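You operate a simulated robot arm through the tools that you are given. There is no shell and no other tool.

You run a simulated two-armed robot. Do the job below in one go: nothing can be reset, and whatever is moved stays where it is left.

JOB
Fit a spare roller in the empty slot, lock the steel bar and test-run at speed 4.
Fine: fit it with the power off; the lamp must go green; power off at the end.

The check looks at the end state, three seconds after you hand in, the way a careful person would. Anything else that was tipped, shoved, dropped, spilled or broken makes it a failure.

ROBOT AND FRAMES
Two 7-joint arms with fingered hands on one trunk that stands fixed in place. Base frame: the origin is at the foot of the trunk, x ahead of it, y to its left, z up. Readings come in m, degrees, newtons and seconds.
The left shoulder is at [0.033, 0.171, 1.222], the right one opposite. With the tool pointing down near the work surface each hand reaches from about 0.28 to 0.76 m from the base axis, measured 20 degrees to its own side. Payload 4 kg a hand.
The TCP of each hand is the grasp point between the finger pads, 0.026 m short of the fingertips. In the tool frame z runs along the fingers and y along their closing line. The gripper opens to 0.132 m; its body begins 0.073 m behind the TCP. The gripper is a hand of 4 fingers: y runs from the thumb to the fingers, the wrist lies at [0, 0, -0.224] in the tool frame.
Orientation is that of the tool frame in the base frame, as a unit quaternion [x, y, z, w]. With the fingers straight down and closing along the base's y, the tool's x points along the base's -x, its y along +y and its z along -z.

CONTROLS
- The arms move only by the tool arm_command. It takes "left_rows", "right_rows" or both (then of equal length, played together; a hand with none holds still); each is a list of rows, each a list of 2 entries, a list of its own where there are three numbers: the shift along the tool's x, y, z in cm, then the turn, a rotation vector about the tool's x, y, z in degrees. In form: [[[tx, ty, tz], [ax, ay, az]], ...]. A call has 1 to 20 rows; each row shifts and turns the commanded pose from where the row before left it, along the tool's axes as they then stand. A row lasts 0.2 s, in which the tool goes at most 0.05 m and 8.6 degrees; a call with a longer step from one row to the next is refused whole. Where a pose cannot be reached the arm comes as near as it can. A force on the tool above 40 N (or 10 N above the force at the start of the call, whichever is more), or a blocked arm, ends the call early, and 0.2 s more pass. In this call time passes only in rows, and 0.2 s behind the last. The reply holds the time, the measured pose of the TCP, the force on the tool along the base axes, the opening and the grip force, in the units named above and with some noise, with the torque about the TCP (base axes, N m) and any sound that the robot's microphone picked up.
- Cameras (640 x 400 px; columns grow to the right, rows downward): "scene" is now at [0.1046, 0.0536, 1.4174]; the picture's right is [0.57, -0.82, -0.00], its down [-0.31, -0.22, -0.92] and it looks along [0.76, 0.52, -0.38] (base axes); focal length 275 px, centre (320, 200). "left" rides on the left gripper at [-0.068, 0.002, -0.097] in its tool frame; the picture's right is [-0.03, -1.00, 0.00], its down [0.82, -0.02, -0.58] and it looks along [0.58, -0.02, 0.82] (tool axes); focal length 270 px, centre (320, 200). "right" rides on the right gripper at [0.068, 0.002, -0.097] in its tool frame; the picture's right is [-0.03, 1.00, 0.00], its down [-0.82, -0.02, -0.58] and it looks along [-0.58, -0.01, 0.82] (tool axes); focal length 270 px, centre (320, 200). There is no depth. A picture from a camera that has moved, and an enlarged one, comes with that camera's place and axes in the base frame and with its lens.
- grab_frame(camera): a new picture of that camera. It takes no simulated time.
- lift_body(by): moves the trunk up (or, below 0, down) by that many m; the arms and the scene camera ride with it, the base frame stays. It gives what a move gives, with no picture.
- finger_targets(finger1, finger2, finger3, thumb_bend, hand): sets how far each is bent, from 0 (flat) to 1 (curled in); at 0.3 the hand is open as for a grip, at 0.7 the pads meet at the TCP. One left out holds its place. A second passes; each finger stops where it meets its share of the squeeze, and holds until it gets a number again. It is the only way to open and close the hand. It gives what a move gives, with no picture; readings hold the bend of each and the force on the fingers (four entries, about 0 where the hand has none), thumb and palm.
- turn_head(pan, tilt): turns the head with the scene camera to pan (to the left, within 86 degrees either way) and tilt (down, from -29 to 69), counted from straight ahead of the robot (the tilt from the chest, where the trunk bows). It gives what a move gives.
- close_up(camera, box): a new picture of the part [left, top, right, bottom] of that camera's present view, enlarged. It takes no simulated time.
- finish_job(): hands the job in; it is judged then, once.

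Places have to be worked out from the pictures, the camera data and where the tool is seen. Open the grippers and draw the arms clear of the work before you hand the job in, unless the task says otherwise.

The tools are called after "Emit:" as a command line: name --argument value ..., lists and objects as JSON in quotes. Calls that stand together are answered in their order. arm_command: Moves the arms, as the interface text tells. Its arguments: {"type":"object","properties":{"left_rows":{"type":"array","items":{"type":"array"}},"right_rows":{"type":"array","items":{"type":"array"}}},"required":[]} The other tools are called the same way: lift_body (by) moves the trunk up or down; finger_targets (finger1, finger2, finger3, thumb_bend, hand) moves the fingers one by one; turn_head (pan, tilt) turns the head that bears the scene camera; grab_frame (camera) takes a picture; close_up (camera, box) takes an enlarged picture of a part of a camera's view; finish_job () hands the job in.

At the start:

```text
clock: 0.0
left_ee_pos: [0.4453, 0.4771, 1.3165]
left_tcp_rot: [0.0, 1.0, 0.001, 0.0]
left_contact_force: [0.4, -0.1, 0.2]
left_torque: [-0.01, -0.01, -0.02]
left_gripper_width: 0.1321
left_grip_force: 0.1
left_shape: jaw
left_bend: [0.3, 0.3, 0.3, 0.3]
left_finger forces: [0.1, 0.0, 0.0, 0.0, 0.0, 0.1]
right_ee_pos: [0.4662, 0.0732, 1.3368]
right_tcp_rot: [0.0, 1.0, 0.0, 0.0]
right_contact_force: [0.7, -0.8, 0.5]
right_torque: [0.03, 0.01, 0.03]
right_gripper_width: 0.1318
right_grip_force: 0.1
right_shape: jaw
right_bend: [0.3, 0.3, 0.3, 0.3]
right_finger forces: [0.0, 0.0, 0.1, 0.0, 0.0, 0.0]
trunk travel left (down, up): [-0.45, 0.305]
head pan, tilt (commanded): [34.5, 22.4]
```

scene: 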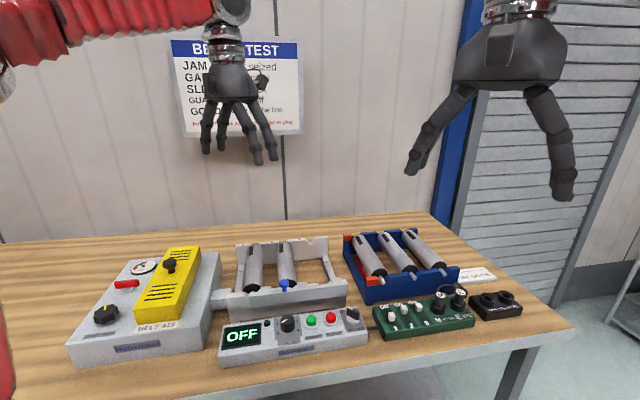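
right: 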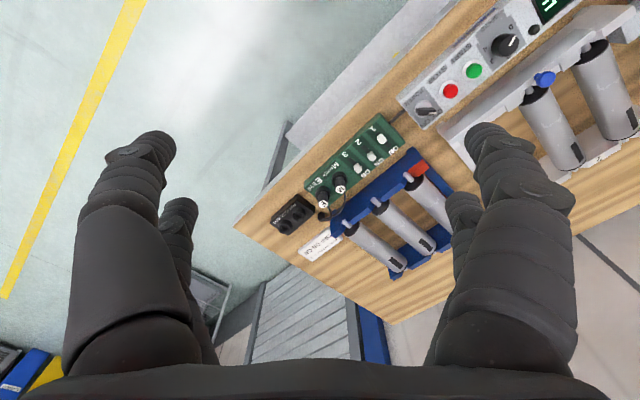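
left: 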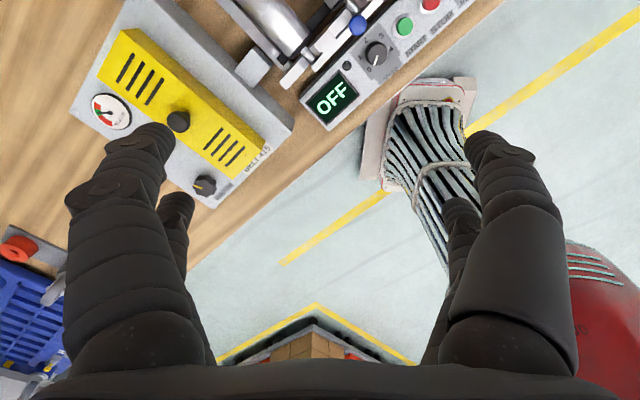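

I begin by looking closely at the scene: the belt unit, the roller frame, the spare rack and the control panels. No motion yet.

Emit:
close_up --camera "scene" --box '[60, 220, 360, 370]'

Emit:
close_up --camera "scene" --box '[330, 210, 540, 350]'

Emit:
close_up --camera "scene" --box '[160, 30, 310, 140]'

Emit:
close_up --camera "left" --box '[60, 0, 480, 240]'

Emit:
close_up --camera "right" --box '[220, 0, 640, 280]'

```text
2.13 times, centred on (210, 295) of scene
camera zoom: at [0.1046, 0.0536, 1.4174], right [0.57, -0.82, 0.0], down [-0.31, -0.22, -0.92], along [0.76, 0.52, -0.38], focal length 586 px, centre (555, -3)
```

zoom: 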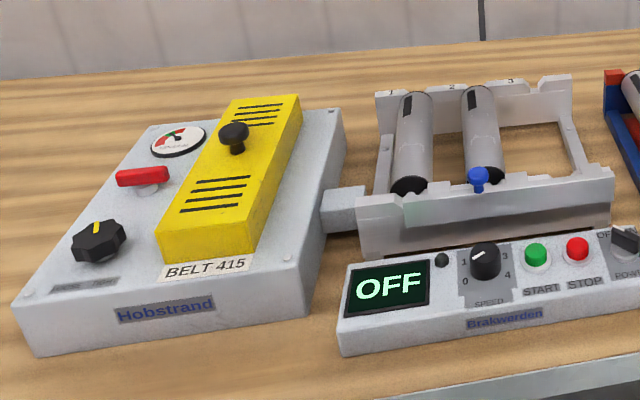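

```text
2.86 times, centred on (435, 280) of scene
camera zoom: at [0.1046, 0.0536, 1.4174], right [0.57, -0.82, 0.0], down [-0.31, -0.22, -0.92], along [0.76, 0.52, -0.38], focal length 784 px, centre (-9, -29)
```

zoom: 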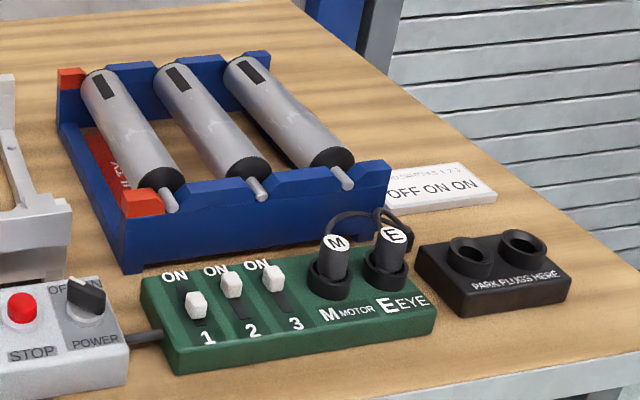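

```text
3.64 times, centred on (235, 85) of scene
camera zoom: at [0.1046, 0.0536, 1.4174], right [0.57, -0.82, 0.0], down [-0.31, -0.22, -0.92], along [0.76, 0.52, -0.38], focal length 998 px, centre (629, 618)
```

zoom: 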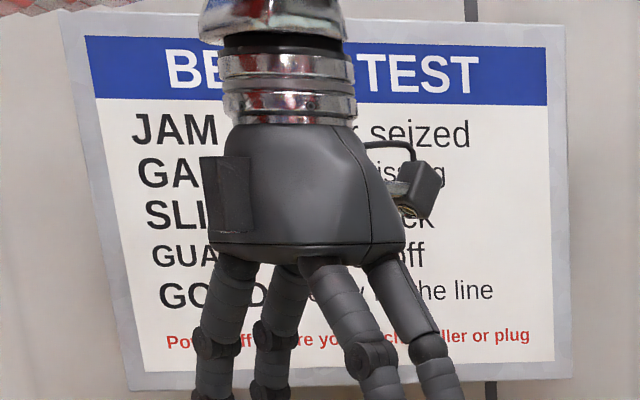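

```text
1.52 times, centred on (270, 120) of left
camera zoom: at [0.5139, 0.4802, 1.4123], right [0.03, -1.0, 0.0], down [-0.82, -0.02, 0.58], along [-0.58, -0.02, -0.82], focal length 412 px, centre (396, 322)
```

zoom: 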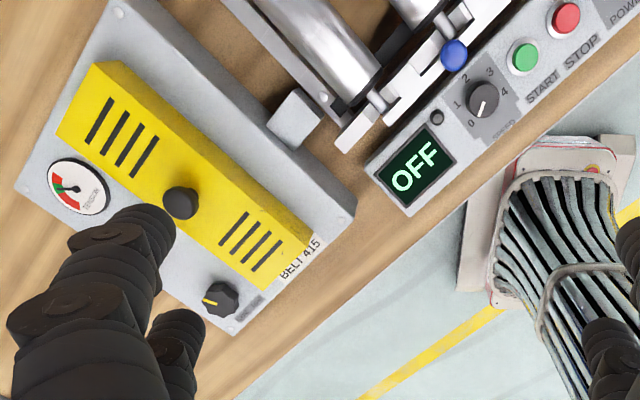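

```text
1.43 times, centred on (430, 140) of right
camera zoom: at [0.3979, 0.0747, 1.4333], right [0.03, 1.0, 0.0], down [0.82, -0.02, 0.58], along [0.58, -0.01, -0.82], focal length 386 px, centre (163, 286)
```

zoom: 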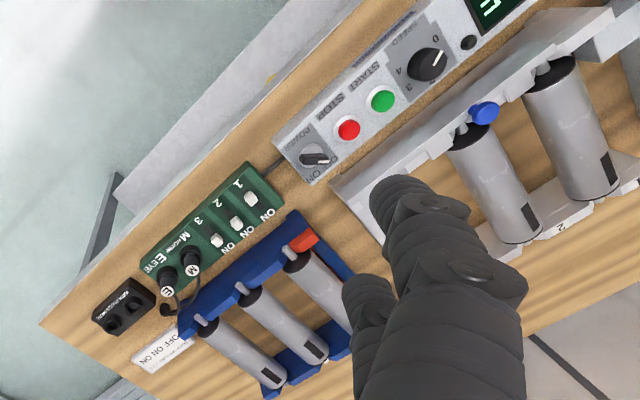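

The panel shows OFF, slot 3 of the grey frame is empty, and the blue rack holds three spares, one in a red-marked bay. I'll tilt the head down a bit for a better view, and slide the left hand sideways so the poster becomes readable.

Emit:
turn_head --pan 34.5 --tilt 40

Emit:
arm_command --left_rows '[[[0, 3, 0], [0, 0, 0]], [[0, 4, 0], [0, 0, 0]], [[0, 4, 0], [0, 0, 0]], [[0, 4, 0], [0, 0, 0]]]'

Emit:
grab_frame --camera "scene"

Emit:
grab_frame --camera "left"

```text
clock: 0.8
left_ee_pos: [0.445, 0.4774, 1.3153]
left_tcp_rot: [0.001, 1.0, 0.001, 0.0]
left_contact_force: [0.7, 0.4, 0.0]
left_torque: [-0.01, 0.02, 0.02]
left_gripper_width: 0.132
left_grip_force: 0.0
left_shape: jaw
left_bend: [0.3, 0.3, 0.3, 0.3]
left_finger forces: [0.0, 0.1, 0.0, 0.0, 0.1, 0.1]
right_ee_pos: [0.4659, 0.0727, 1.3366]
right_tcp_rot: [0.0, 1.0, 0.0, 0.0]
right_contact_force: [0.8, 0.4, -0.5]
right_torque: [0.0, -0.01, 0.01]
right_gripper_width: 0.132
right_grip_force: 0.0
right_shape: jaw
right_bend: [0.3, 0.3, 0.3, 0.3]
right_finger forces: [0.0, 0.0, 0.0, 0.0, 0.1, 0.0]
trunk travel left (down, up): [-0.45, 0.305]
head pan, tilt (commanded): [34.5, 40.0]
```

```text
clock: 1.8
left_ee_pos: [0.4435, 0.6277, 1.3143]
left_tcp_rot: [0.0, 1.0, 0.0, 0.0]
left_contact_force: [0.7, 0.5, 0.8]
left_torque: [0.0, -0.02, -0.02]
left_gripper_width: 0.1319
left_grip_force: 0.1
left_shape: jaw
left_bend: [0.3, 0.3, 0.3, 0.3]
left_finger forces: [0.0, 0.0, 0.1, 0.0, 0.0, 0.1]
right_ee_pos: [0.4663, 0.0743, 1.3373]
right_tcp_rot: [0.0, 1.0, 0.0, -0.001]
right_contact_force: [0.6, 0.5, -0.7]
right_torque: [0.0, 0.02, -0.02]
right_gripper_width: 0.1317
right_grip_force: 0.1
right_shape: jaw
right_bend: [0.3, 0.3, 0.3, 0.3]
right_finger forces: [0.0, 0.0, 0.1, 0.0, 0.0, 0.0]
trunk travel left (down, up): [-0.45, 0.305]
head pan, tilt (commanded): [34.5, 40.0]
```

```text
taken
camera scene: at [0.0988, 0.0498, 1.3897], right [0.57, -0.82, 0.0], down [-0.53, -0.36, -0.77], along [0.63, 0.43, -0.64], focal length 275 px, centre (320, 200)
```

scene: 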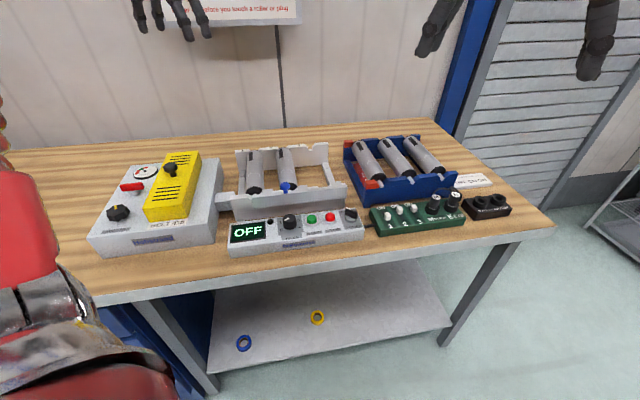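

```text
taken
camera left: at [0.5131, 0.6301, 1.4118], right [0.03, -1.0, 0.0], down [-0.82, -0.02, 0.58], along [-0.58, -0.02, -0.82], focal length 270 px, centre (320, 200)
```

left: 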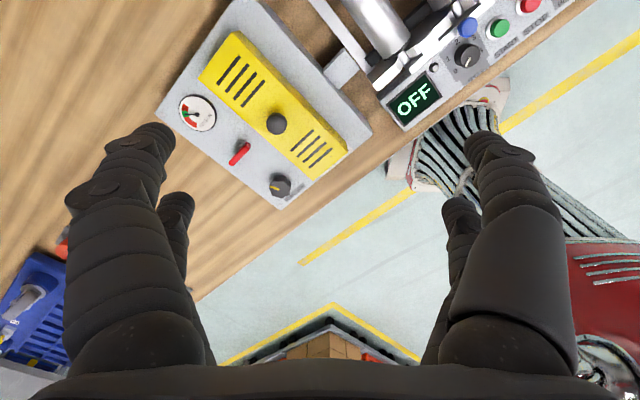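

The table layout is clear now; the poster is above this view, so I tilt the head back up briefly to read it, then enlarge the details.

Emit:
turn_head --pan 34.5 --tilt 15

Emit:
close_up --camera "scene" --box '[150, 60, 330, 190]'

Emit:
close_up --camera "scene" --box '[330, 240, 530, 370]'

```text
clock: 2.7
left_ee_pos: [0.4433, 0.6253, 1.3146]
left_tcp_rot: [0.0, 1.0, 0.0, 0.0]
left_contact_force: [0.4, -0.1, 0.4]
left_torque: [0.01, 0.0, -0.02]
left_gripper_width: 0.1318
left_grip_force: 0.1
left_shape: jaw
left_bend: [0.3, 0.3, 0.3, 0.3]
left_finger forces: [0.0, 0.0, 0.0, 0.1, 0.0, 0.1]
right_ee_pos: [0.466, 0.0732, 1.3358]
right_tcp_rot: [0.001, 1.0, 0.0, -0.001]
right_contact_force: [-0.1, 0.2, -0.9]
right_torque: [0.04, -0.01, -0.03]
right_gripper_width: 0.132
right_grip_force: 0.1
right_shape: jaw
right_bend: [0.3, 0.3, 0.3, 0.3]
right_finger forces: [0.0, 0.0, 0.1, 0.0, 0.0, 0.0]
trunk travel left (down, up): [-0.45, 0.305]
head pan, tilt (commanded): [34.5, 15.0]
```

```text
3.08 times, centred on (240, 125) of scene
camera zoom: at [0.1054, 0.054, 1.4293], right [0.57, -0.82, 0.0], down [-0.21, -0.15, -0.97], along [0.8, 0.55, -0.26], focal length 845 px, centre (566, 431)
```

zoom: 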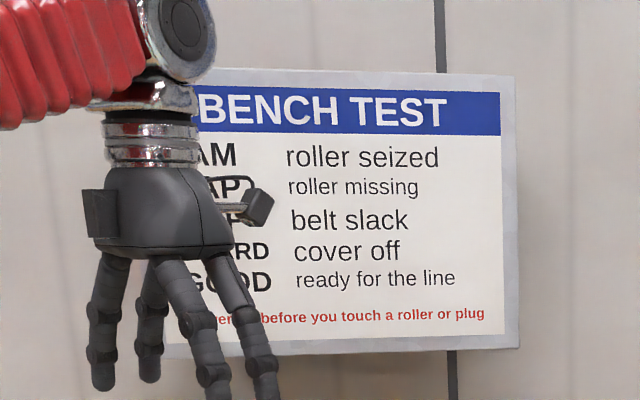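

```text
3.08 times, centred on (430, 305) of scene
camera zoom: at [0.1054, 0.054, 1.4293], right [0.57, -0.82, 0.0], down [-0.21, -0.15, -0.97], along [0.8, 0.55, -0.26], focal length 845 px, centre (-18, -123)
```

zoom: 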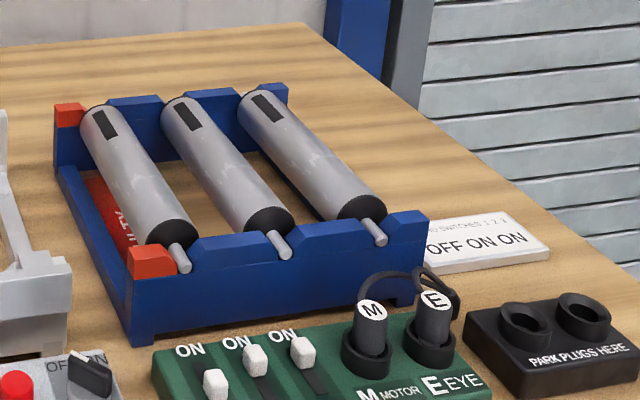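

The poster's codes are JAM/GAP/SLIP/GUARD/GOOD, and the card says the ID switches should be OFF ON ON. The middle spare's near axle triangulates to about (0.75, 0.19, 0.94). I move the right hand camera closer, turned about 45° to line up with the bench, to read the rack and panel.

Emit:
arm_command --right_rows '[[[-3, 0, 2.5], [0, 0, 0]], [[-3, 0, 2.5], [0, 0, 0]], [[-3, 0, 2.5], [0, 0, 0]], [[-3, 0, 2.5], [0, 0, 0]], [[0, 0, 0], [0, 0, -7.5]], [[0, 0, 0], [0, 0, -7.5]], [[0, 0, 0], [0, 0, -7.5]], [[0, 0, 0], [0, 0, -7.5]], [[0, 0, 0], [0, 0, -7.5]], [[0, 0, 0], [0, 0, -7.5]]]'

Emit:
grab_frame --camera "right"

Emit:
turn_head --pan 34.5 --tilt 35

Emit:
grab_frame --camera "scene"

```text
clock: 4.9
left_ee_pos: [0.4442, 0.6257, 1.3148]
left_tcp_rot: [-0.001, 1.0, 0.0, 0.0]
left_contact_force: [0.6, 0.2, 0.6]
left_torque: [0.0, -0.02, 0.0]
left_gripper_width: 0.1319
left_grip_force: 0.0
left_shape: jaw
left_bend: [0.3, 0.3, 0.3, 0.3]
left_finger forces: [0.0, 0.0, 0.0, 0.0, 0.0, 0.0]
right_ee_pos: [0.5864, 0.0729, 1.2358]
right_tcp_rot: [-0.384, 0.923, 0.0, 0.0]
right_contact_force: [0.1, -0.1, -0.3]
right_torque: [0.0, -0.02, 0.0]
right_gripper_width: 0.1319
right_grip_force: 0.0
right_shape: jaw
right_bend: [0.3, 0.3, 0.3, 0.3]
right_finger forces: [0.0, 0.0, 0.0, 0.0, 0.1, 0.0]
trunk travel left (down, up): [-0.45, 0.305]
head pan, tilt (commanded): [34.5, 15.0]
```

```text
taken
camera right: at [0.537, 0.0262, 1.3332], right [-0.69, 0.72, 0.0], down [0.59, 0.56, 0.58], along [0.42, 0.4, -0.82], focal length 270 px, centre (320, 200)
```

right: 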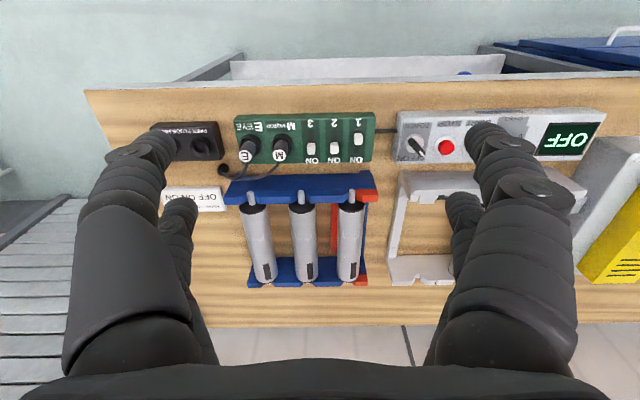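

```text
clock: 5.7
left_ee_pos: [0.4441, 0.625, 1.3152]
left_tcp_rot: [0.001, 1.0, 0.001, 0.0]
left_contact_force: [0.3, 1.1, 0.1]
left_torque: [-0.03, -0.03, -0.01]
left_gripper_width: 0.1317
left_grip_force: 0.1
left_shape: jaw
left_bend: [0.3, 0.3, 0.3, 0.3]
left_finger forces: [0.0, 0.0, 0.1, 0.0, 0.0, 0.0]
right_ee_pos: [0.5866, 0.0737, 1.236]
right_tcp_rot: [-0.382, 0.924, 0.0, 0.0]
right_contact_force: [0.4, 0.1, -0.6]
right_torque: [0.0, -0.02, -0.01]
right_gripper_width: 0.132
right_grip_force: 0.0
right_shape: jaw
right_bend: [0.3, 0.3, 0.3, 0.3]
right_finger forces: [0.1, 0.1, 0.0, 0.0, 0.0, 0.0]
trunk travel left (down, up): [-0.45, 0.305]
head pan, tilt (commanded): [34.5, 35.0]
```

```text
taken
camera scene: at [0.1009, 0.0509, 1.3974], right [0.57, -0.82, 0.0], down [-0.47, -0.32, -0.82], along [0.68, 0.46, -0.57], focal length 275 px, centre (320, 200)
```

scene: 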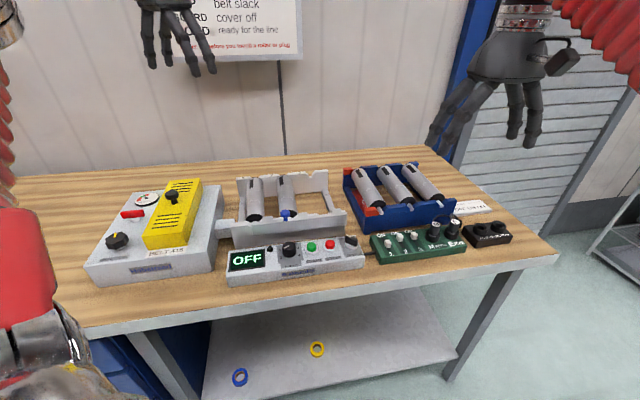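

The bench sits at almost exactly 45° to the base axes, with the table top near z≈0.89. I enlarge the right hand's view to inspect the rack, switches, plugs and frame.

Emit:
close_up --camera "right" --box '[150, 90, 400, 300]'

Emit:
close_up --camera "right" --box '[380, 90, 640, 300]'

Emit:
close_up --camera "scene" --box '[210, 160, 370, 290]'

Emit:
close_up --camera "scene" --box '[80, 170, 230, 290]'

Emit:
close_up --camera "scene" --box '[330, 150, 520, 270]'

```text
1.90 times, centred on (275, 195) of right
camera zoom: at [0.5368, 0.0262, 1.3333], right [-0.69, 0.73, 0.0], down [0.59, 0.56, 0.58], along [0.42, 0.4, -0.82], focal length 515 px, centre (406, 210)
```

zoom: 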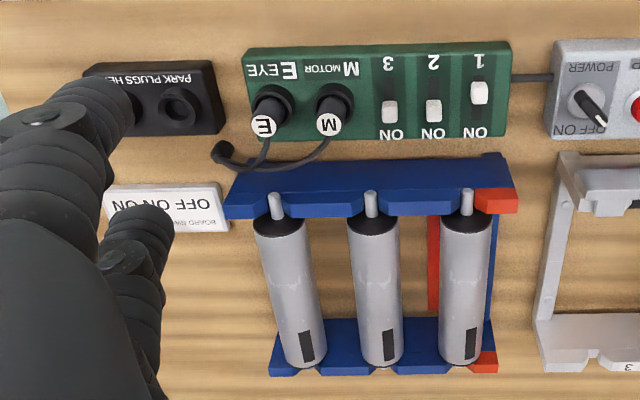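

```text
1.90 times, centred on (510, 195) of right
camera zoom: at [0.5368, 0.0262, 1.3333], right [-0.69, 0.73, 0.0], down [0.59, 0.56, 0.58], along [0.42, 0.4, -0.82], focal length 515 px, centre (-42, 210)
```

zoom: 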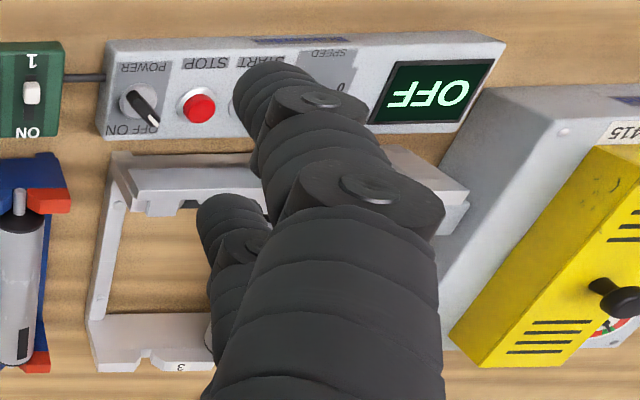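

```text
3.08 times, centred on (290, 225) of scene
camera zoom: at [0.1009, 0.0509, 1.3974], right [0.57, -0.82, 0.0], down [-0.47, -0.32, -0.82], along [0.68, 0.46, -0.57], focal length 845 px, centre (412, 123)
```

zoom: 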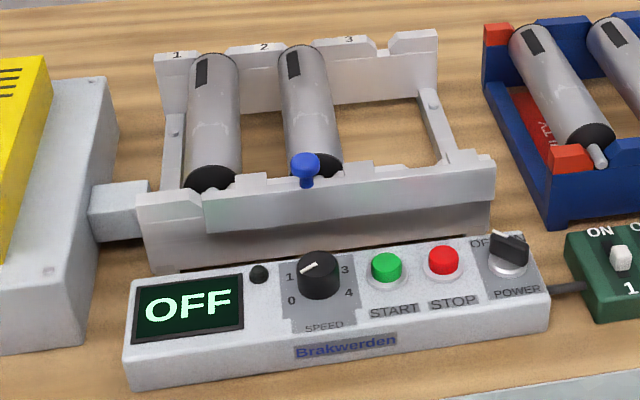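

```text
3.33 times, centred on (155, 230) of scene
camera zoom: at [0.1009, 0.0509, 1.3974], right [0.57, -0.82, 0.0], down [-0.47, -0.32, -0.82], along [0.68, 0.46, -0.57], focal length 915 px, centre (870, 100)
```

zoom: 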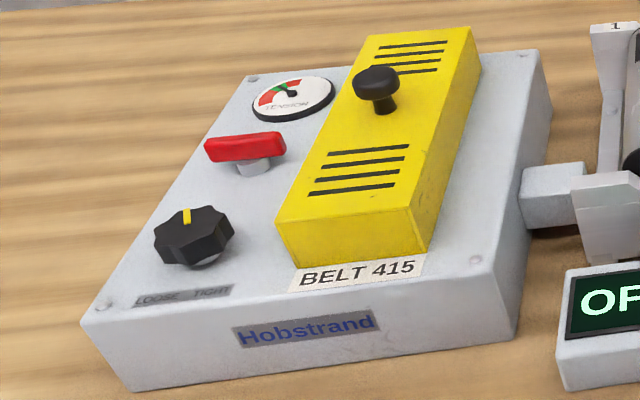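

```text
3.33 times, centred on (425, 210) of scene
camera zoom: at [0.1009, 0.0509, 1.3974], right [0.57, -0.82, 0.0], down [-0.47, -0.32, -0.82], along [0.68, 0.46, -0.57], focal length 915 px, centre (-30, 167)
```

zoom: 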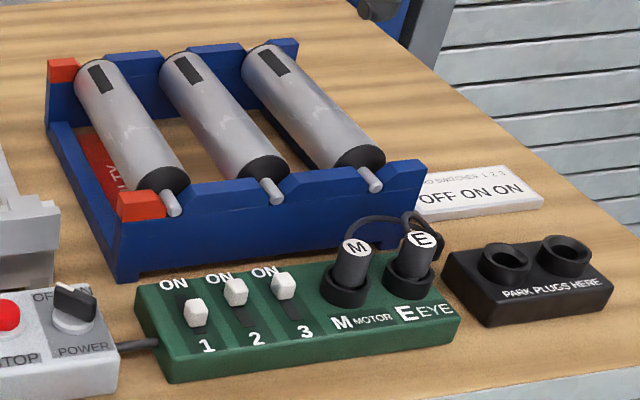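

Card reads BOARD SWITCHES OFF ON ON and the switches already match; the red bay is marked FAULTY. I shift the right hand camera left along the bench to inspect the frame, the bar and the control panel up close, staying well above everything.

Emit:
arm_command --right_rows '[[[-1.7, 3.8, 1], [0, 0, 0]], [[-1.7, 3.8, 1], [0, 0, 0]], [[-1.7, 3.8, 1], [0, 0, 0]], [[-1.7, 3.8, 1], [0, 0, 0]], [[-1.7, 3.8, 1], [0, 0, 0]]]'

Emit:
grab_frame --camera "right"

Emit:
close_up --camera "right" --box '[180, 60, 460, 300]'

Emit:
close_up --camera "left" --box '[150, 40, 400, 210]'

```text
clock: 7.1
left_ee_pos: [0.4447, 0.6246, 1.3168]
left_tcp_rot: [0.0, 1.0, 0.001, 0.0]
left_contact_force: [0.3, -1.1, 0.2]
left_torque: [0.02, -0.02, -0.03]
left_gripper_width: 0.132
left_grip_force: 0.0
left_shape: jaw
left_bend: [0.3, 0.3, 0.3, 0.3]
left_finger forces: [0.0, 0.0, 0.1, 0.0, 0.0, 0.0]
right_ee_pos: [0.5488, 0.142, 1.209]
right_tcp_rot: [-0.36, 0.933, 0.01, 0.003]
right_contact_force: [-0.1, -0.9, -0.1]
right_torque: [0.03, 0.01, -0.01]
right_gripper_width: 0.1319
right_grip_force: 0.0
right_shape: jaw
right_bend: [0.3, 0.3, 0.3, 0.3]
right_finger forces: [0.1, 0.0, 0.0, 0.1, 0.1, 0.0]
right hand out of reach, approached as far as the arm can: row 1, 2, 3, 4, 5
trunk travel left (down, up): [-0.45, 0.305]
head pan, tilt (commanded): [34.5, 35.0]
stopped in row 5 (right hand): the arm was blocked; the commanded pose is now the measured one
```

```text
taken
camera right: at [0.497, 0.0951, 1.305], right [-0.65, 0.76, 0.02], down [0.62, 0.52, 0.59], along [0.43, 0.4, -0.81], focal length 270 px, centre (320, 200)
```

right: 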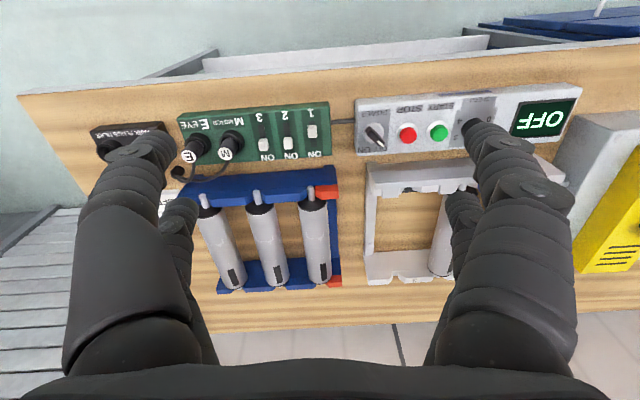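

```text
1.67 times, centred on (320, 180) of right
camera zoom: at [0.497, 0.0951, 1.305], right [-0.65, 0.76, 0.02], down [0.62, 0.52, 0.59], along [0.43, 0.4, -0.81], focal length 450 px, centre (320, 233)
```

zoom: 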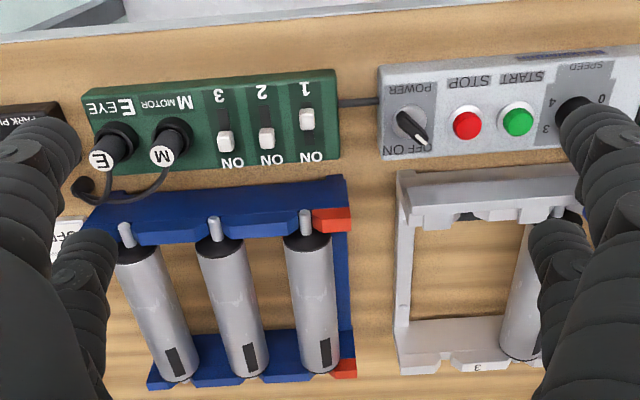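

```text
2.35 times, centred on (275, 125) of left
camera zoom: at [0.5125, 0.6283, 1.4135], right [0.03, -1.0, 0.0], down [-0.82, -0.02, 0.58], along [-0.58, -0.01, -0.82], focal length 636 px, centre (426, 376)
```

zoom: 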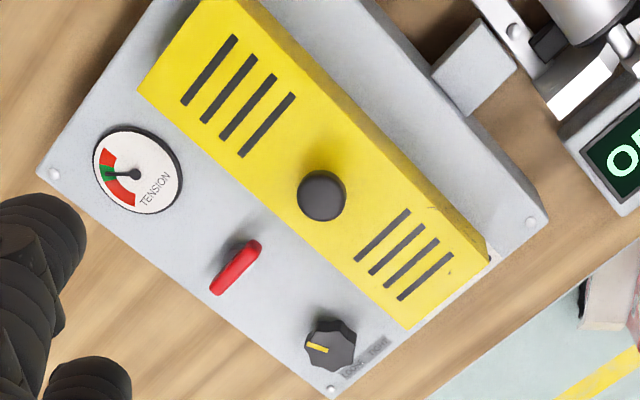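

The tension needle is in the green, the cover is on and POWER points to OFF, so those stay untouched. The right arm can't reach the frame, so the left arm must do the roller. I zoom in hard on the bar, slot 3 and the panel.

Emit:
close_up --camera "scene" --box '[225, 195, 355, 255]'

Emit:
close_up --camera "right" --box '[350, 140, 500, 290]'

Emit:
close_up --camera "scene" --box '[335, 155, 465, 240]'

```text
4.92 times, centred on (290, 225) of scene
camera zoom: at [0.1007, 0.0503, 1.3974], right [0.57, -0.82, 0.0], down [-0.47, -0.32, -0.82], along [0.67, 0.46, -0.57], focal length 1352 px, centre (468, 77)
```

zoom: 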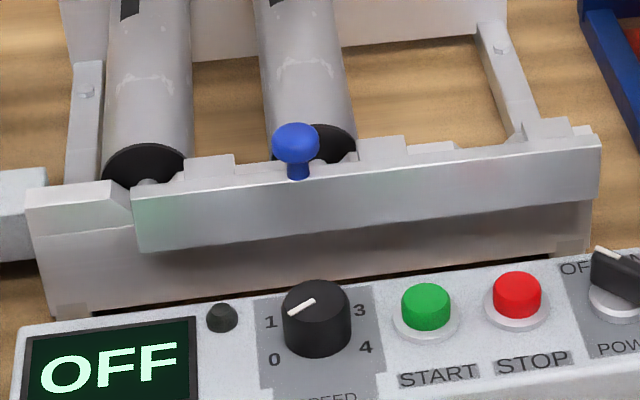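

```text
2.67 times, centred on (425, 215) of right
camera zoom: at [0.497, 0.0951, 1.305], right [-0.65, 0.76, 0.02], down [0.62, 0.52, 0.59], along [0.43, 0.4, -0.81], focal length 721 px, centre (40, 160)
```

zoom: 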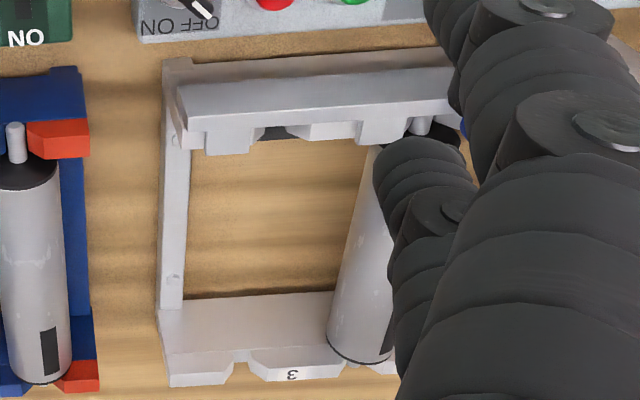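

```text
4.71 times, centred on (400, 198) of scene
camera zoom: at [0.1007, 0.0503, 1.3974], right [0.57, -0.82, 0.0], down [-0.47, -0.32, -0.82], along [0.67, 0.46, -0.57], focal length 1292 px, centre (-56, 212)
```

zoom: 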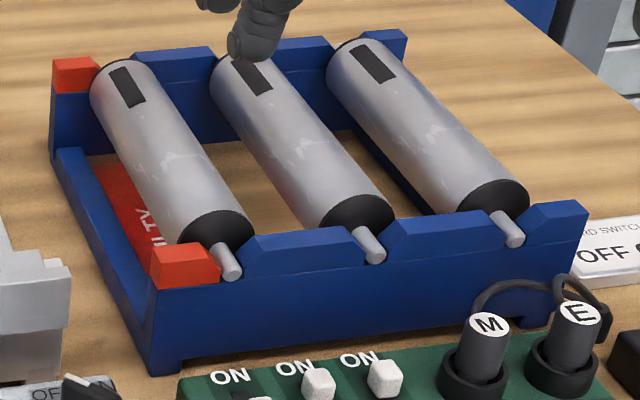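

The bar's teeth sit just to the right of each slot, so locking should mean sliding it left by about 2–3 cm using the blue knob. I now retract the right arm and turn the left hand 45° to look down on the panel and frame from the far side.

Emit:
arm_command --right_rows '[[[4.1, -0.6, -0.8], [0, 0, 0]], [[4.1, -0.6, -0.8], [0, 0, 0]], [[4.1, -0.6, -0.8], [0, 0, 0]], [[4.1, -0.6, -0.8], [0, 0, 0]], [[4.1, -0.6, -0.8], [0, 0, 0]], [[4.1, -0.6, -0.8], [0, 0, 0]]]' --left_rows '[[[0, 0, 0], [0, 0, -7.5]], [[0, 0, 0], [0, 0, -7.5]], [[0, 0, 0], [0, 0, -7.5]], [[0, 0, 0], [0, 0, -7.5]], [[0, 0, 0], [0, 0, -7.5]], [[0, 0, 0], [0, 0, -7.5]]]'

Emit:
grab_frame --camera "left"

```text
clock: 8.5
left_ee_pos: [0.4445, 0.6247, 1.3152]
left_tcp_rot: [-0.385, 0.923, -0.001, 0.001]
left_contact_force: [0.2, -0.5, 0.6]
left_torque: [0.05, -0.03, 0.01]
left_gripper_width: 0.132
left_grip_force: 0.0
left_shape: jaw
left_bend: [0.3, 0.3, 0.3, 0.3]
left_finger forces: [0.0, 0.1, 0.0, 0.0, 0.0, 0.1]
right_ee_pos: [0.3899, -0.0492, 1.2523]
right_tcp_rot: [-0.364, 0.931, 0.009, 0.003]
right_contact_force: [0.2, -0.4, 0.1]
right_torque: [0.0, -0.03, 0.0]
right_gripper_width: 0.132
right_grip_force: 0.0
right_shape: jaw
right_bend: [0.3, 0.3, 0.3, 0.3]
right_finger forces: [0.0, 0.0, 0.0, 0.1, 0.0, 0.0]
trunk travel left (down, up): [-0.45, 0.305]
head pan, tilt (commanded): [34.5, 35.0]
```

```text
taken
camera left: at [0.4903, 0.6759, 1.4139], right [0.73, -0.69, 0.0], down [-0.56, -0.59, 0.58], along [-0.4, -0.42, -0.82], focal length 270 px, centre (320, 200)
```

left: 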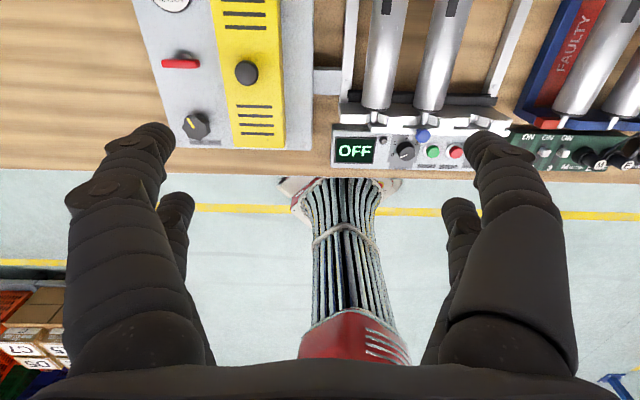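

This gives an upright view of the bench. I slide the left hand to the right and lower to look straight at the frame and panel.

Emit:
arm_command --left_rows '[[[-0.3, -3.7, 2.0], [0, 0, 0]], [[-0.3, -3.7, 2.0], [0, 0, 0]], [[-0.3, -3.7, 2.0], [0, 0, 0]], [[-0.3, -3.7, 2.0], [0, 0, 0]], [[-0.3, -3.7, 2.0], [0, 0, 0]]]'

Emit:
grab_frame --camera "left"

Emit:
close_up --camera "left" --box '[200, 30, 460, 190]'

```text
clock: 9.7
left_ee_pos: [0.5877, 0.5049, 1.2126]
left_tcp_rot: [-0.383, 0.924, 0.0, 0.0]
left_contact_force: [-0.6, 0.3, -0.6]
left_torque: [0.0, -0.01, 0.0]
left_gripper_width: 0.1319
left_grip_force: 0.1
left_shape: jaw
left_bend: [0.3, 0.3, 0.3, 0.3]
left_finger forces: [0.1, 0.0, 0.0, 0.0, 0.0, 0.0]
right_ee_pos: [0.3917, -0.0487, 1.2517]
right_tcp_rot: [-0.364, 0.931, 0.01, 0.002]
right_contact_force: [0.2, -0.8, 1.4]
right_torque: [-0.01, 0.01, 0.01]
right_gripper_width: 0.132
right_grip_force: 0.1
right_shape: jaw
right_bend: [0.3, 0.3, 0.3, 0.3]
right_finger forces: [0.0, 0.1, 0.0, 0.1, 0.0, 0.1]
trunk travel left (down, up): [-0.45, 0.305]
head pan, tilt (commanded): [34.5, 35.0]
```

```text
taken
camera left: at [0.6346, 0.5559, 1.3106], right [0.73, -0.69, 0.0], down [-0.56, -0.59, 0.58], along [-0.4, -0.42, -0.82], focal length 270 px, centre (320, 200)
```

left: 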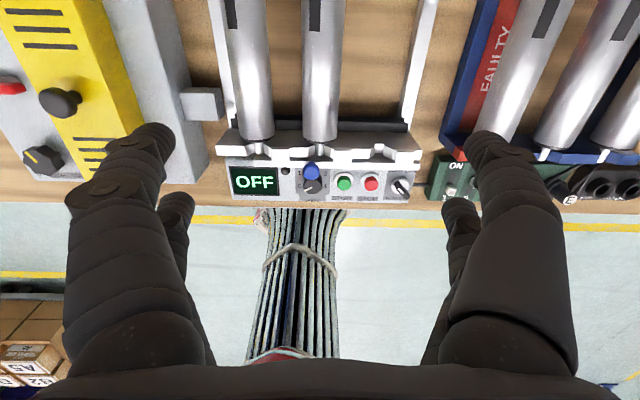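

```text
2.46 times, centred on (330, 110) of left
camera zoom: at [0.6346, 0.5559, 1.3106], right [0.73, -0.69, 0.0], down [-0.56, -0.59, 0.58], along [-0.4, -0.42, -0.82], focal length 665 px, centre (295, 422)
```

zoom: 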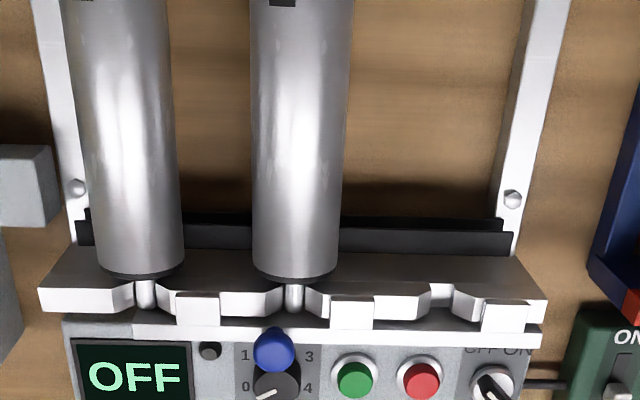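

The view is now very clear: V‑slots at 8.7 cm spacing, bar tabs about 3.4 cm to the right of each slot. If I tilt the left tool 35° (fingers pointing outward) its camera looks straight down right above the TCP, and the reach improves, so I do that here.

Emit:
arm_command --left_rows '[[[0, 0, 0], [0, -7, 0]], [[0, 0, 0], [0, -7, 0]], [[0, 0, 0], [0, -7, 0]], [[0, 0, 0], [0, -7, 0]], [[0, 0, 0], [0, -7, 0]]]'

Emit:
grab_frame --camera "left"

Emit:
grab_frame --camera "scene"

```text
clock: 10.9
left_ee_pos: [0.585, 0.5044, 1.2159]
left_tcp_rot: [-0.366, 0.881, 0.115, 0.278]
left_contact_force: [0.2, -0.8, 0.7]
left_torque: [-0.03, -0.01, 0.0]
left_gripper_width: 0.1319
left_grip_force: 0.1
left_shape: jaw
left_bend: [0.3, 0.3, 0.3, 0.3]
left_finger forces: [0.0, 0.0, 0.0, 0.0, 0.0, 0.1]
right_ee_pos: [0.392, -0.0487, 1.2514]
right_tcp_rot: [-0.365, 0.931, 0.009, 0.003]
right_contact_force: [0.2, 0.5, -0.5]
right_torque: [-0.03, -0.03, 0.02]
right_gripper_width: 0.1318
right_grip_force: 0.0
right_shape: jaw
right_bend: [0.3, 0.3, 0.3, 0.3]
right_finger forces: [0.0, 0.0, 0.0, 0.0, 0.1, 0.0]
trunk travel left (down, up): [-0.45, 0.305]
head pan, tilt (commanded): [34.5, 35.0]
```

```text
taken
camera left: at [0.5845, 0.5083, 1.3345], right [0.72, -0.69, 0.02], down [-0.69, -0.72, 0.0], along [0.01, -0.01, -1.0], focal length 270 px, centre (320, 200)
```

left: 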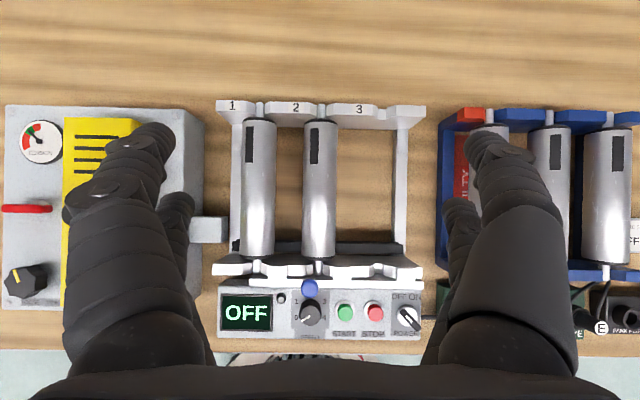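

```text
taken
camera scene: at [0.1004, 0.0506, 1.3974], right [0.57, -0.82, 0.0], down [-0.47, -0.32, -0.82], along [0.67, 0.46, -0.57], focal length 275 px, centre (320, 200)
```

scene: 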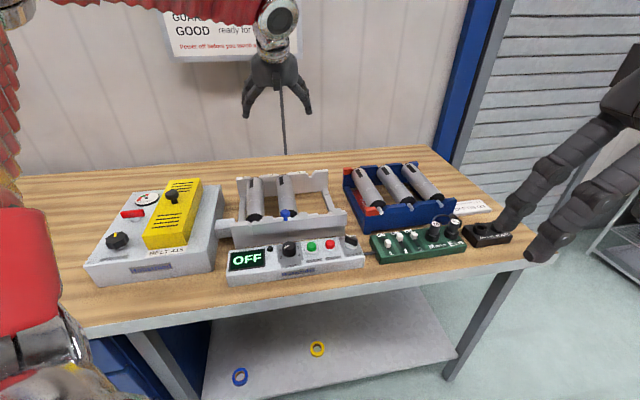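

Excellent: a straight-down view with the TCP at the image centre. I enlarge it for accurate measurements of frame, rack and panel.

Emit:
close_up --camera "left" --box '[200, 80, 440, 230]'

Emit:
close_up --camera "left" --box '[200, 220, 440, 350]'

Emit:
close_up --camera "left" --box '[430, 90, 640, 300]'

```text
2.67 times, centred on (320, 155) of left
camera zoom: at [0.5845, 0.5083, 1.3345], right [0.72, -0.69, 0.02], down [-0.69, -0.72, 0.0], along [0.01, -0.01, -1.0], focal length 721 px, centre (320, 320)
```

zoom: 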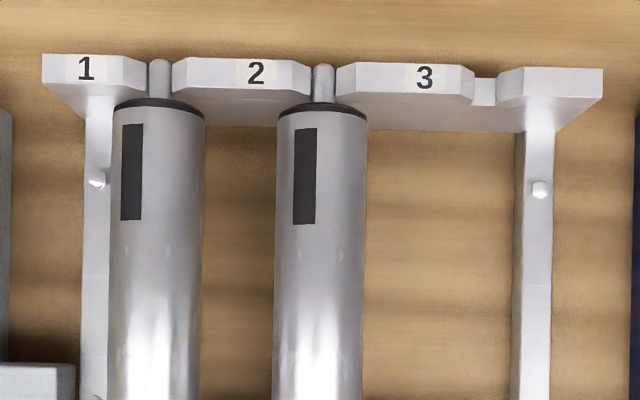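

```text
2.67 times, centred on (320, 285) of left
camera zoom: at [0.5845, 0.5083, 1.3345], right [0.72, -0.69, 0.02], down [-0.69, -0.72, 0.0], along [0.01, -0.01, -1.0], focal length 721 px, centre (320, -27)
```

zoom: 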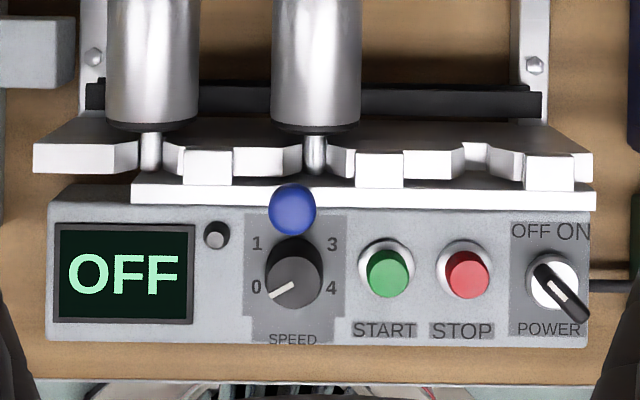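

```text
1.90 times, centred on (535, 195) of left
camera zoom: at [0.5845, 0.5083, 1.3345], right [0.72, -0.69, 0.02], down [-0.69, -0.72, 0.0], along [0.01, -0.01, -1.0], focal length 515 px, centre (-90, 210)
```

zoom: 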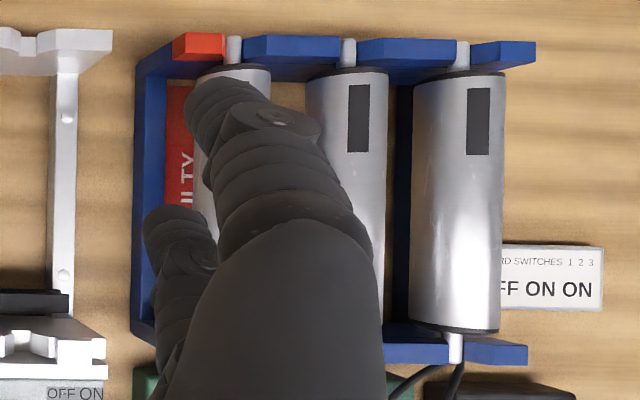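

The speed pointer is at 0 (lower left), labels run 0‑1‑2‑3‑4 clockwise, and power is OFF. Slot 3 is at about u=0.147 (bench-right axis) with the rack's middle roller at u≈0.395, at nearly the same depth. I check how the digits of the hand are arranged by bending one finger in free air.

Emit:
finger_targets --hand "left" --finger1 0.6

Emit:
grab_frame --camera "left"

Emit:
close_up --camera "scene" --box '[200, 30, 360, 130]'

```text
clock: 11.9
left_ee_pos: [0.5858, 0.5055, 1.2163]
left_tcp_rot: [-0.366, 0.881, 0.116, 0.277]
left_contact_force: [-0.6, -0.4, 1.0]
left_torque: [-0.01, 0.02, -0.02]
left_gripper_width: 0.0833
left_grip_force: 0.1
left_shape: fingers
left_bend: [0.6, 0.3, 0.3, 0.3]
left_finger forces: [0.1, 0.0, 0.0, 0.1, 0.0, 0.0]
right_ee_pos: [0.3924, -0.0489, 1.2517]
right_tcp_rot: [-0.364, 0.931, 0.009, 0.003]
right_contact_force: [0.4, 0.3, -1.0]
right_torque: [-0.02, -0.04, -0.01]
right_gripper_width: 0.132
right_grip_force: 0.0
right_shape: jaw
right_bend: [0.3, 0.3, 0.3, 0.3]
right_finger forces: [0.0, 0.0, 0.1, 0.0, 0.1, 0.0]
trunk travel left (down, up): [-0.45, 0.305]
head pan, tilt (commanded): [34.5, 35.0]
```

```text
taken
camera left: at [0.5851, 0.5085, 1.3342], right [0.72, -0.69, 0.01], down [-0.69, -0.72, 0.01], along [0.01, -0.01, -1.0], focal length 270 px, centre (320, 200)
```

left: 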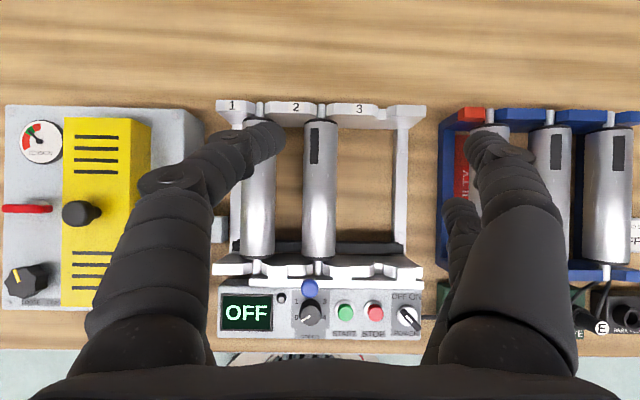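

```text
4.00 times, centred on (280, 80) of scene
camera zoom: at [0.1008, 0.0509, 1.3974], right [0.57, -0.82, 0.0], down [-0.47, -0.32, -0.82], along [0.67, 0.46, -0.57], focal length 1098 px, centre (480, 680)
```

zoom: 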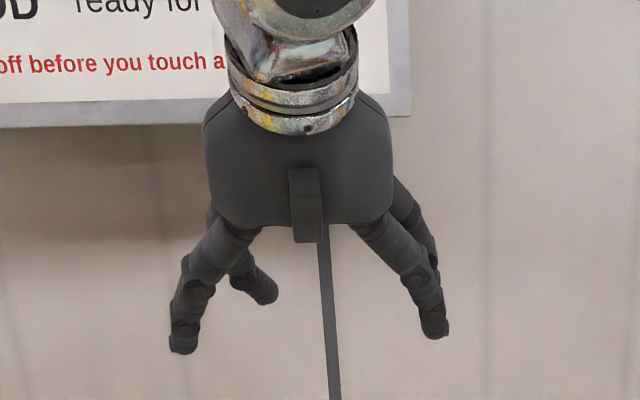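

Finger1 is the digit on the left, camera side; there appear to be two digits per side. I test finger2 and finger3 in free air too.

Emit:
finger_targets --hand "left" --finger1 0.3 --finger3 0.6

Emit:
grab_frame --camera "left"

Emit:
finger_targets --hand "left" --finger3 0.3 --thumb_bend 0.6

Emit:
grab_frame --camera "left"

```text
clock: 12.9
left_ee_pos: [0.5857, 0.5061, 1.2153]
left_tcp_rot: [-0.366, 0.881, 0.116, 0.278]
left_contact_force: [0.7, -0.4, 0.0]
left_torque: [0.01, 0.02, 0.02]
left_gripper_width: 0.1324
left_grip_force: 0.2
left_shape: fingers
left_bend: [0.3, 0.3, 0.6, 0.3]
left_finger forces: [0.0, 0.0, 0.0, 0.1, 0.0, 0.0]
right_ee_pos: [0.3922, -0.0479, 1.2527]
right_tcp_rot: [-0.364, 0.931, 0.008, 0.002]
right_contact_force: [-0.1, -0.9, 0.3]
right_torque: [-0.05, 0.03, -0.02]
right_gripper_width: 0.1319
right_grip_force: 0.0
right_shape: jaw
right_bend: [0.3, 0.3, 0.3, 0.3]
right_finger forces: [0.1, 0.1, 0.1, 0.0, 0.0, 0.1]
trunk travel left (down, up): [-0.45, 0.305]
head pan, tilt (commanded): [34.5, 35.0]
```

```text
taken
camera left: at [0.5851, 0.5086, 1.3342], right [0.72, -0.69, 0.01], down [-0.69, -0.72, 0.01], along [0.01, -0.01, -1.0], focal length 270 px, centre (320, 200)
```

left: 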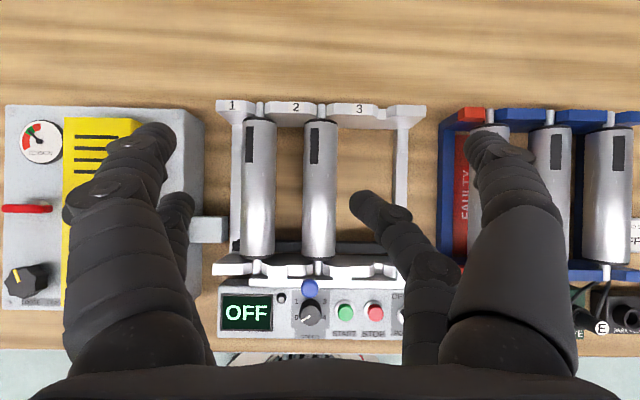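

```text
clock: 13.9
left_ee_pos: [0.5861, 0.5059, 1.2161]
left_tcp_rot: [-0.366, 0.881, 0.115, 0.277]
left_contact_force: [0.5, 0.9, 0.4]
left_torque: [0.01, 0.0, 0.02]
left_gripper_width: 0.0828
left_grip_force: 0.1
left_shape: fingers
left_bend: [0.3, 0.3, 0.3, 0.6]
left_finger forces: [0.1, 0.0, 0.0, 0.1, 0.1, 0.0]
right_ee_pos: [0.3922, -0.0491, 1.2525]
right_tcp_rot: [-0.364, 0.931, 0.008, 0.004]
right_contact_force: [0.6, -1.1, 0.5]
right_torque: [-0.01, -0.04, -0.02]
right_gripper_width: 0.1319
right_grip_force: 0.0
right_shape: jaw
right_bend: [0.3, 0.3, 0.3, 0.3]
right_finger forces: [0.0, 0.1, 0.0, 0.0, 0.1, 0.0]
trunk travel left (down, up): [-0.45, 0.305]
head pan, tilt (commanded): [34.5, 35.0]
```

```text
taken
camera left: at [0.5851, 0.5086, 1.3342], right [0.72, -0.69, 0.01], down [-0.69, -0.72, 0.01], along [0.01, -0.01, -1.0], focal length 270 px, centre (320, 200)
```

left: 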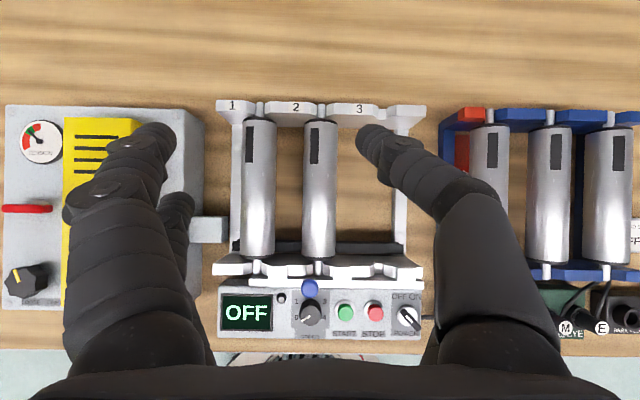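

The hand has two digits on each side (finger1/finger2 left, thumb/finger3 right), about 4 cm apart along the tool x axis. I set a pre-grasp opening of about 7 cm (bend 0.48), which fits the 4 cm gaps between rack rollers, and then move over the middle spare while withdrawing the right hand further.

Emit:
finger_targets --hand "left" --finger1 0.48 --finger2 0.48 --finger3 0.48 --thumb_bend 0.48

Emit:
arm_command --left_rows '[[[0.73, -3.38, 0.66], [0, 0, 0]], [[0.73, -3.38, 0.66], [0, 0, 0]], [[0.73, -3.38, 0.66], [0, 0, 0]], [[0.73, -3.38, 0.66], [0, 0, 0]], [[0.73, -3.38, 0.66], [0, 0, 0]], [[0.73, -3.38, 0.66], [0, 0, 0]], [[0.73, -3.38, 0.66], [0, 0, 0]], [[0.73, -3.38, 0.66], [0, 0, 0]], [[0.73, -3.38, 0.66], [0, 0, 0]], [[0.73, -3.38, 0.66], [0, 0, 0]]]' --right_rows '[[[2.7, -2.9, 0], [0, 0, 0]], [[2.7, -2.9, 0], [0, 0, 0]], [[2.7, -2.9, 0], [0, 0, 0]], [[0, 0, 0], [0, 0, 0]], [[0, 0, 0], [0, 0, 0]], [[0, 0, 0], [0, 0, 0]], [[0, 0, 0], [0, 0, 0]], [[0, 0, 0], [0, 0, 0]], [[0, 0, 0], [0, 0, 0]], [[0, 0, 0], [0, 0, 0]]]'

Emit:
grab_frame --camera "left"

Emit:
grab_frame --camera "scene"

```text
clock: 14.9
left_ee_pos: [0.585, 0.5063, 1.2149]
left_tcp_rot: [-0.366, 0.881, 0.115, 0.277]
left_contact_force: [-0.1, 0.1, 0.2]
left_torque: [-0.01, -0.01, 0.0]
left_gripper_width: 0.0729
left_grip_force: 0.0
left_shape: fingers
left_bend: [0.48, 0.48, 0.48, 0.48]
left_finger forces: [0.0, 0.0, 0.0, 0.0, 0.0, 0.0]
right_ee_pos: [0.3921, -0.0479, 1.252]
right_tcp_rot: [-0.364, 0.931, 0.008, 0.002]
right_contact_force: [-0.7, 0.1, -0.2]
right_torque: [0.0, 0.0, -0.01]
right_gripper_width: 0.132
right_grip_force: 0.0
right_shape: jaw
right_bend: [0.3, 0.3, 0.3, 0.3]
right_finger forces: [0.0, 0.0, 0.1, 0.1, 0.0, 0.0]
trunk travel left (down, up): [-0.45, 0.305]
head pan, tilt (commanded): [34.5, 35.0]
```

```text
clock: 17.1
left_ee_pos: [0.7047, 0.3403, 1.1432]
left_tcp_rot: [-0.365, 0.881, 0.114, 0.278]
left_contact_force: [1.1, 0.7, -0.2]
left_torque: [0.01, 0.03, 0.03]
left_gripper_width: 0.073
left_grip_force: 0.0
left_shape: fingers
left_bend: [0.48, 0.48, 0.48, 0.48]
left_finger forces: [0.1, 0.1, 0.0, 0.0, 0.0, 0.1]
left hand out of reach, approached as far as the arm can: row 6, 7, 8, 9, 10
right_ee_pos: [0.3903, -0.1649, 1.2496]
right_tcp_rot: [-0.364, 0.931, 0.009, 0.002]
right_contact_force: [-0.8, -0.7, -0.3]
right_torque: [0.02, 0.0, 0.04]
right_gripper_width: 0.1321
right_grip_force: 0.1
right_shape: jaw
right_bend: [0.3, 0.3, 0.3, 0.3]
right_finger forces: [0.0, 0.0, 0.0, 0.0, 0.0, 0.0]
trunk travel left (down, up): [-0.45, 0.305]
head pan, tilt (commanded): [34.5, 35.0]
```

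```text
taken
camera left: at [0.7033, 0.3428, 1.2614], right [0.72, -0.69, 0.02], down [-0.69, -0.72, 0.01], along [0.01, -0.01, -1.0], focal length 270 px, centre (320, 200)
```

left: 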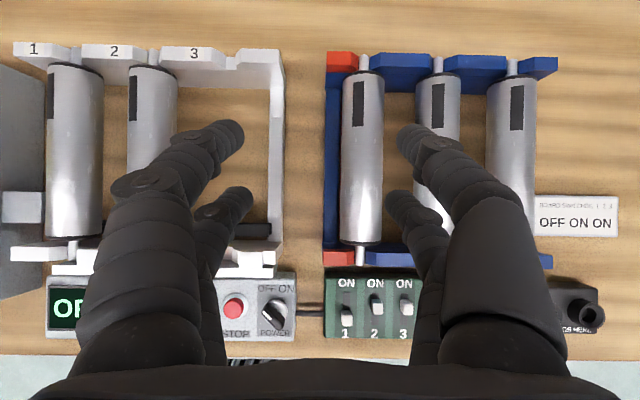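

```text
taken
camera scene: at [0.1013, 0.051, 1.3973], right [0.57, -0.82, 0.0], down [-0.47, -0.33, -0.82], along [0.67, 0.46, -0.57], focal length 275 px, centre (320, 200)
```

scene: 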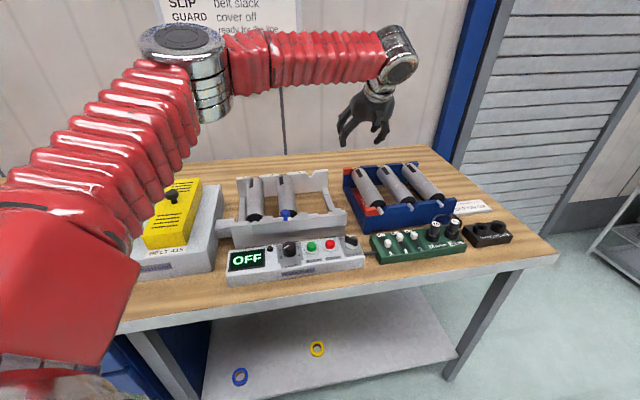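

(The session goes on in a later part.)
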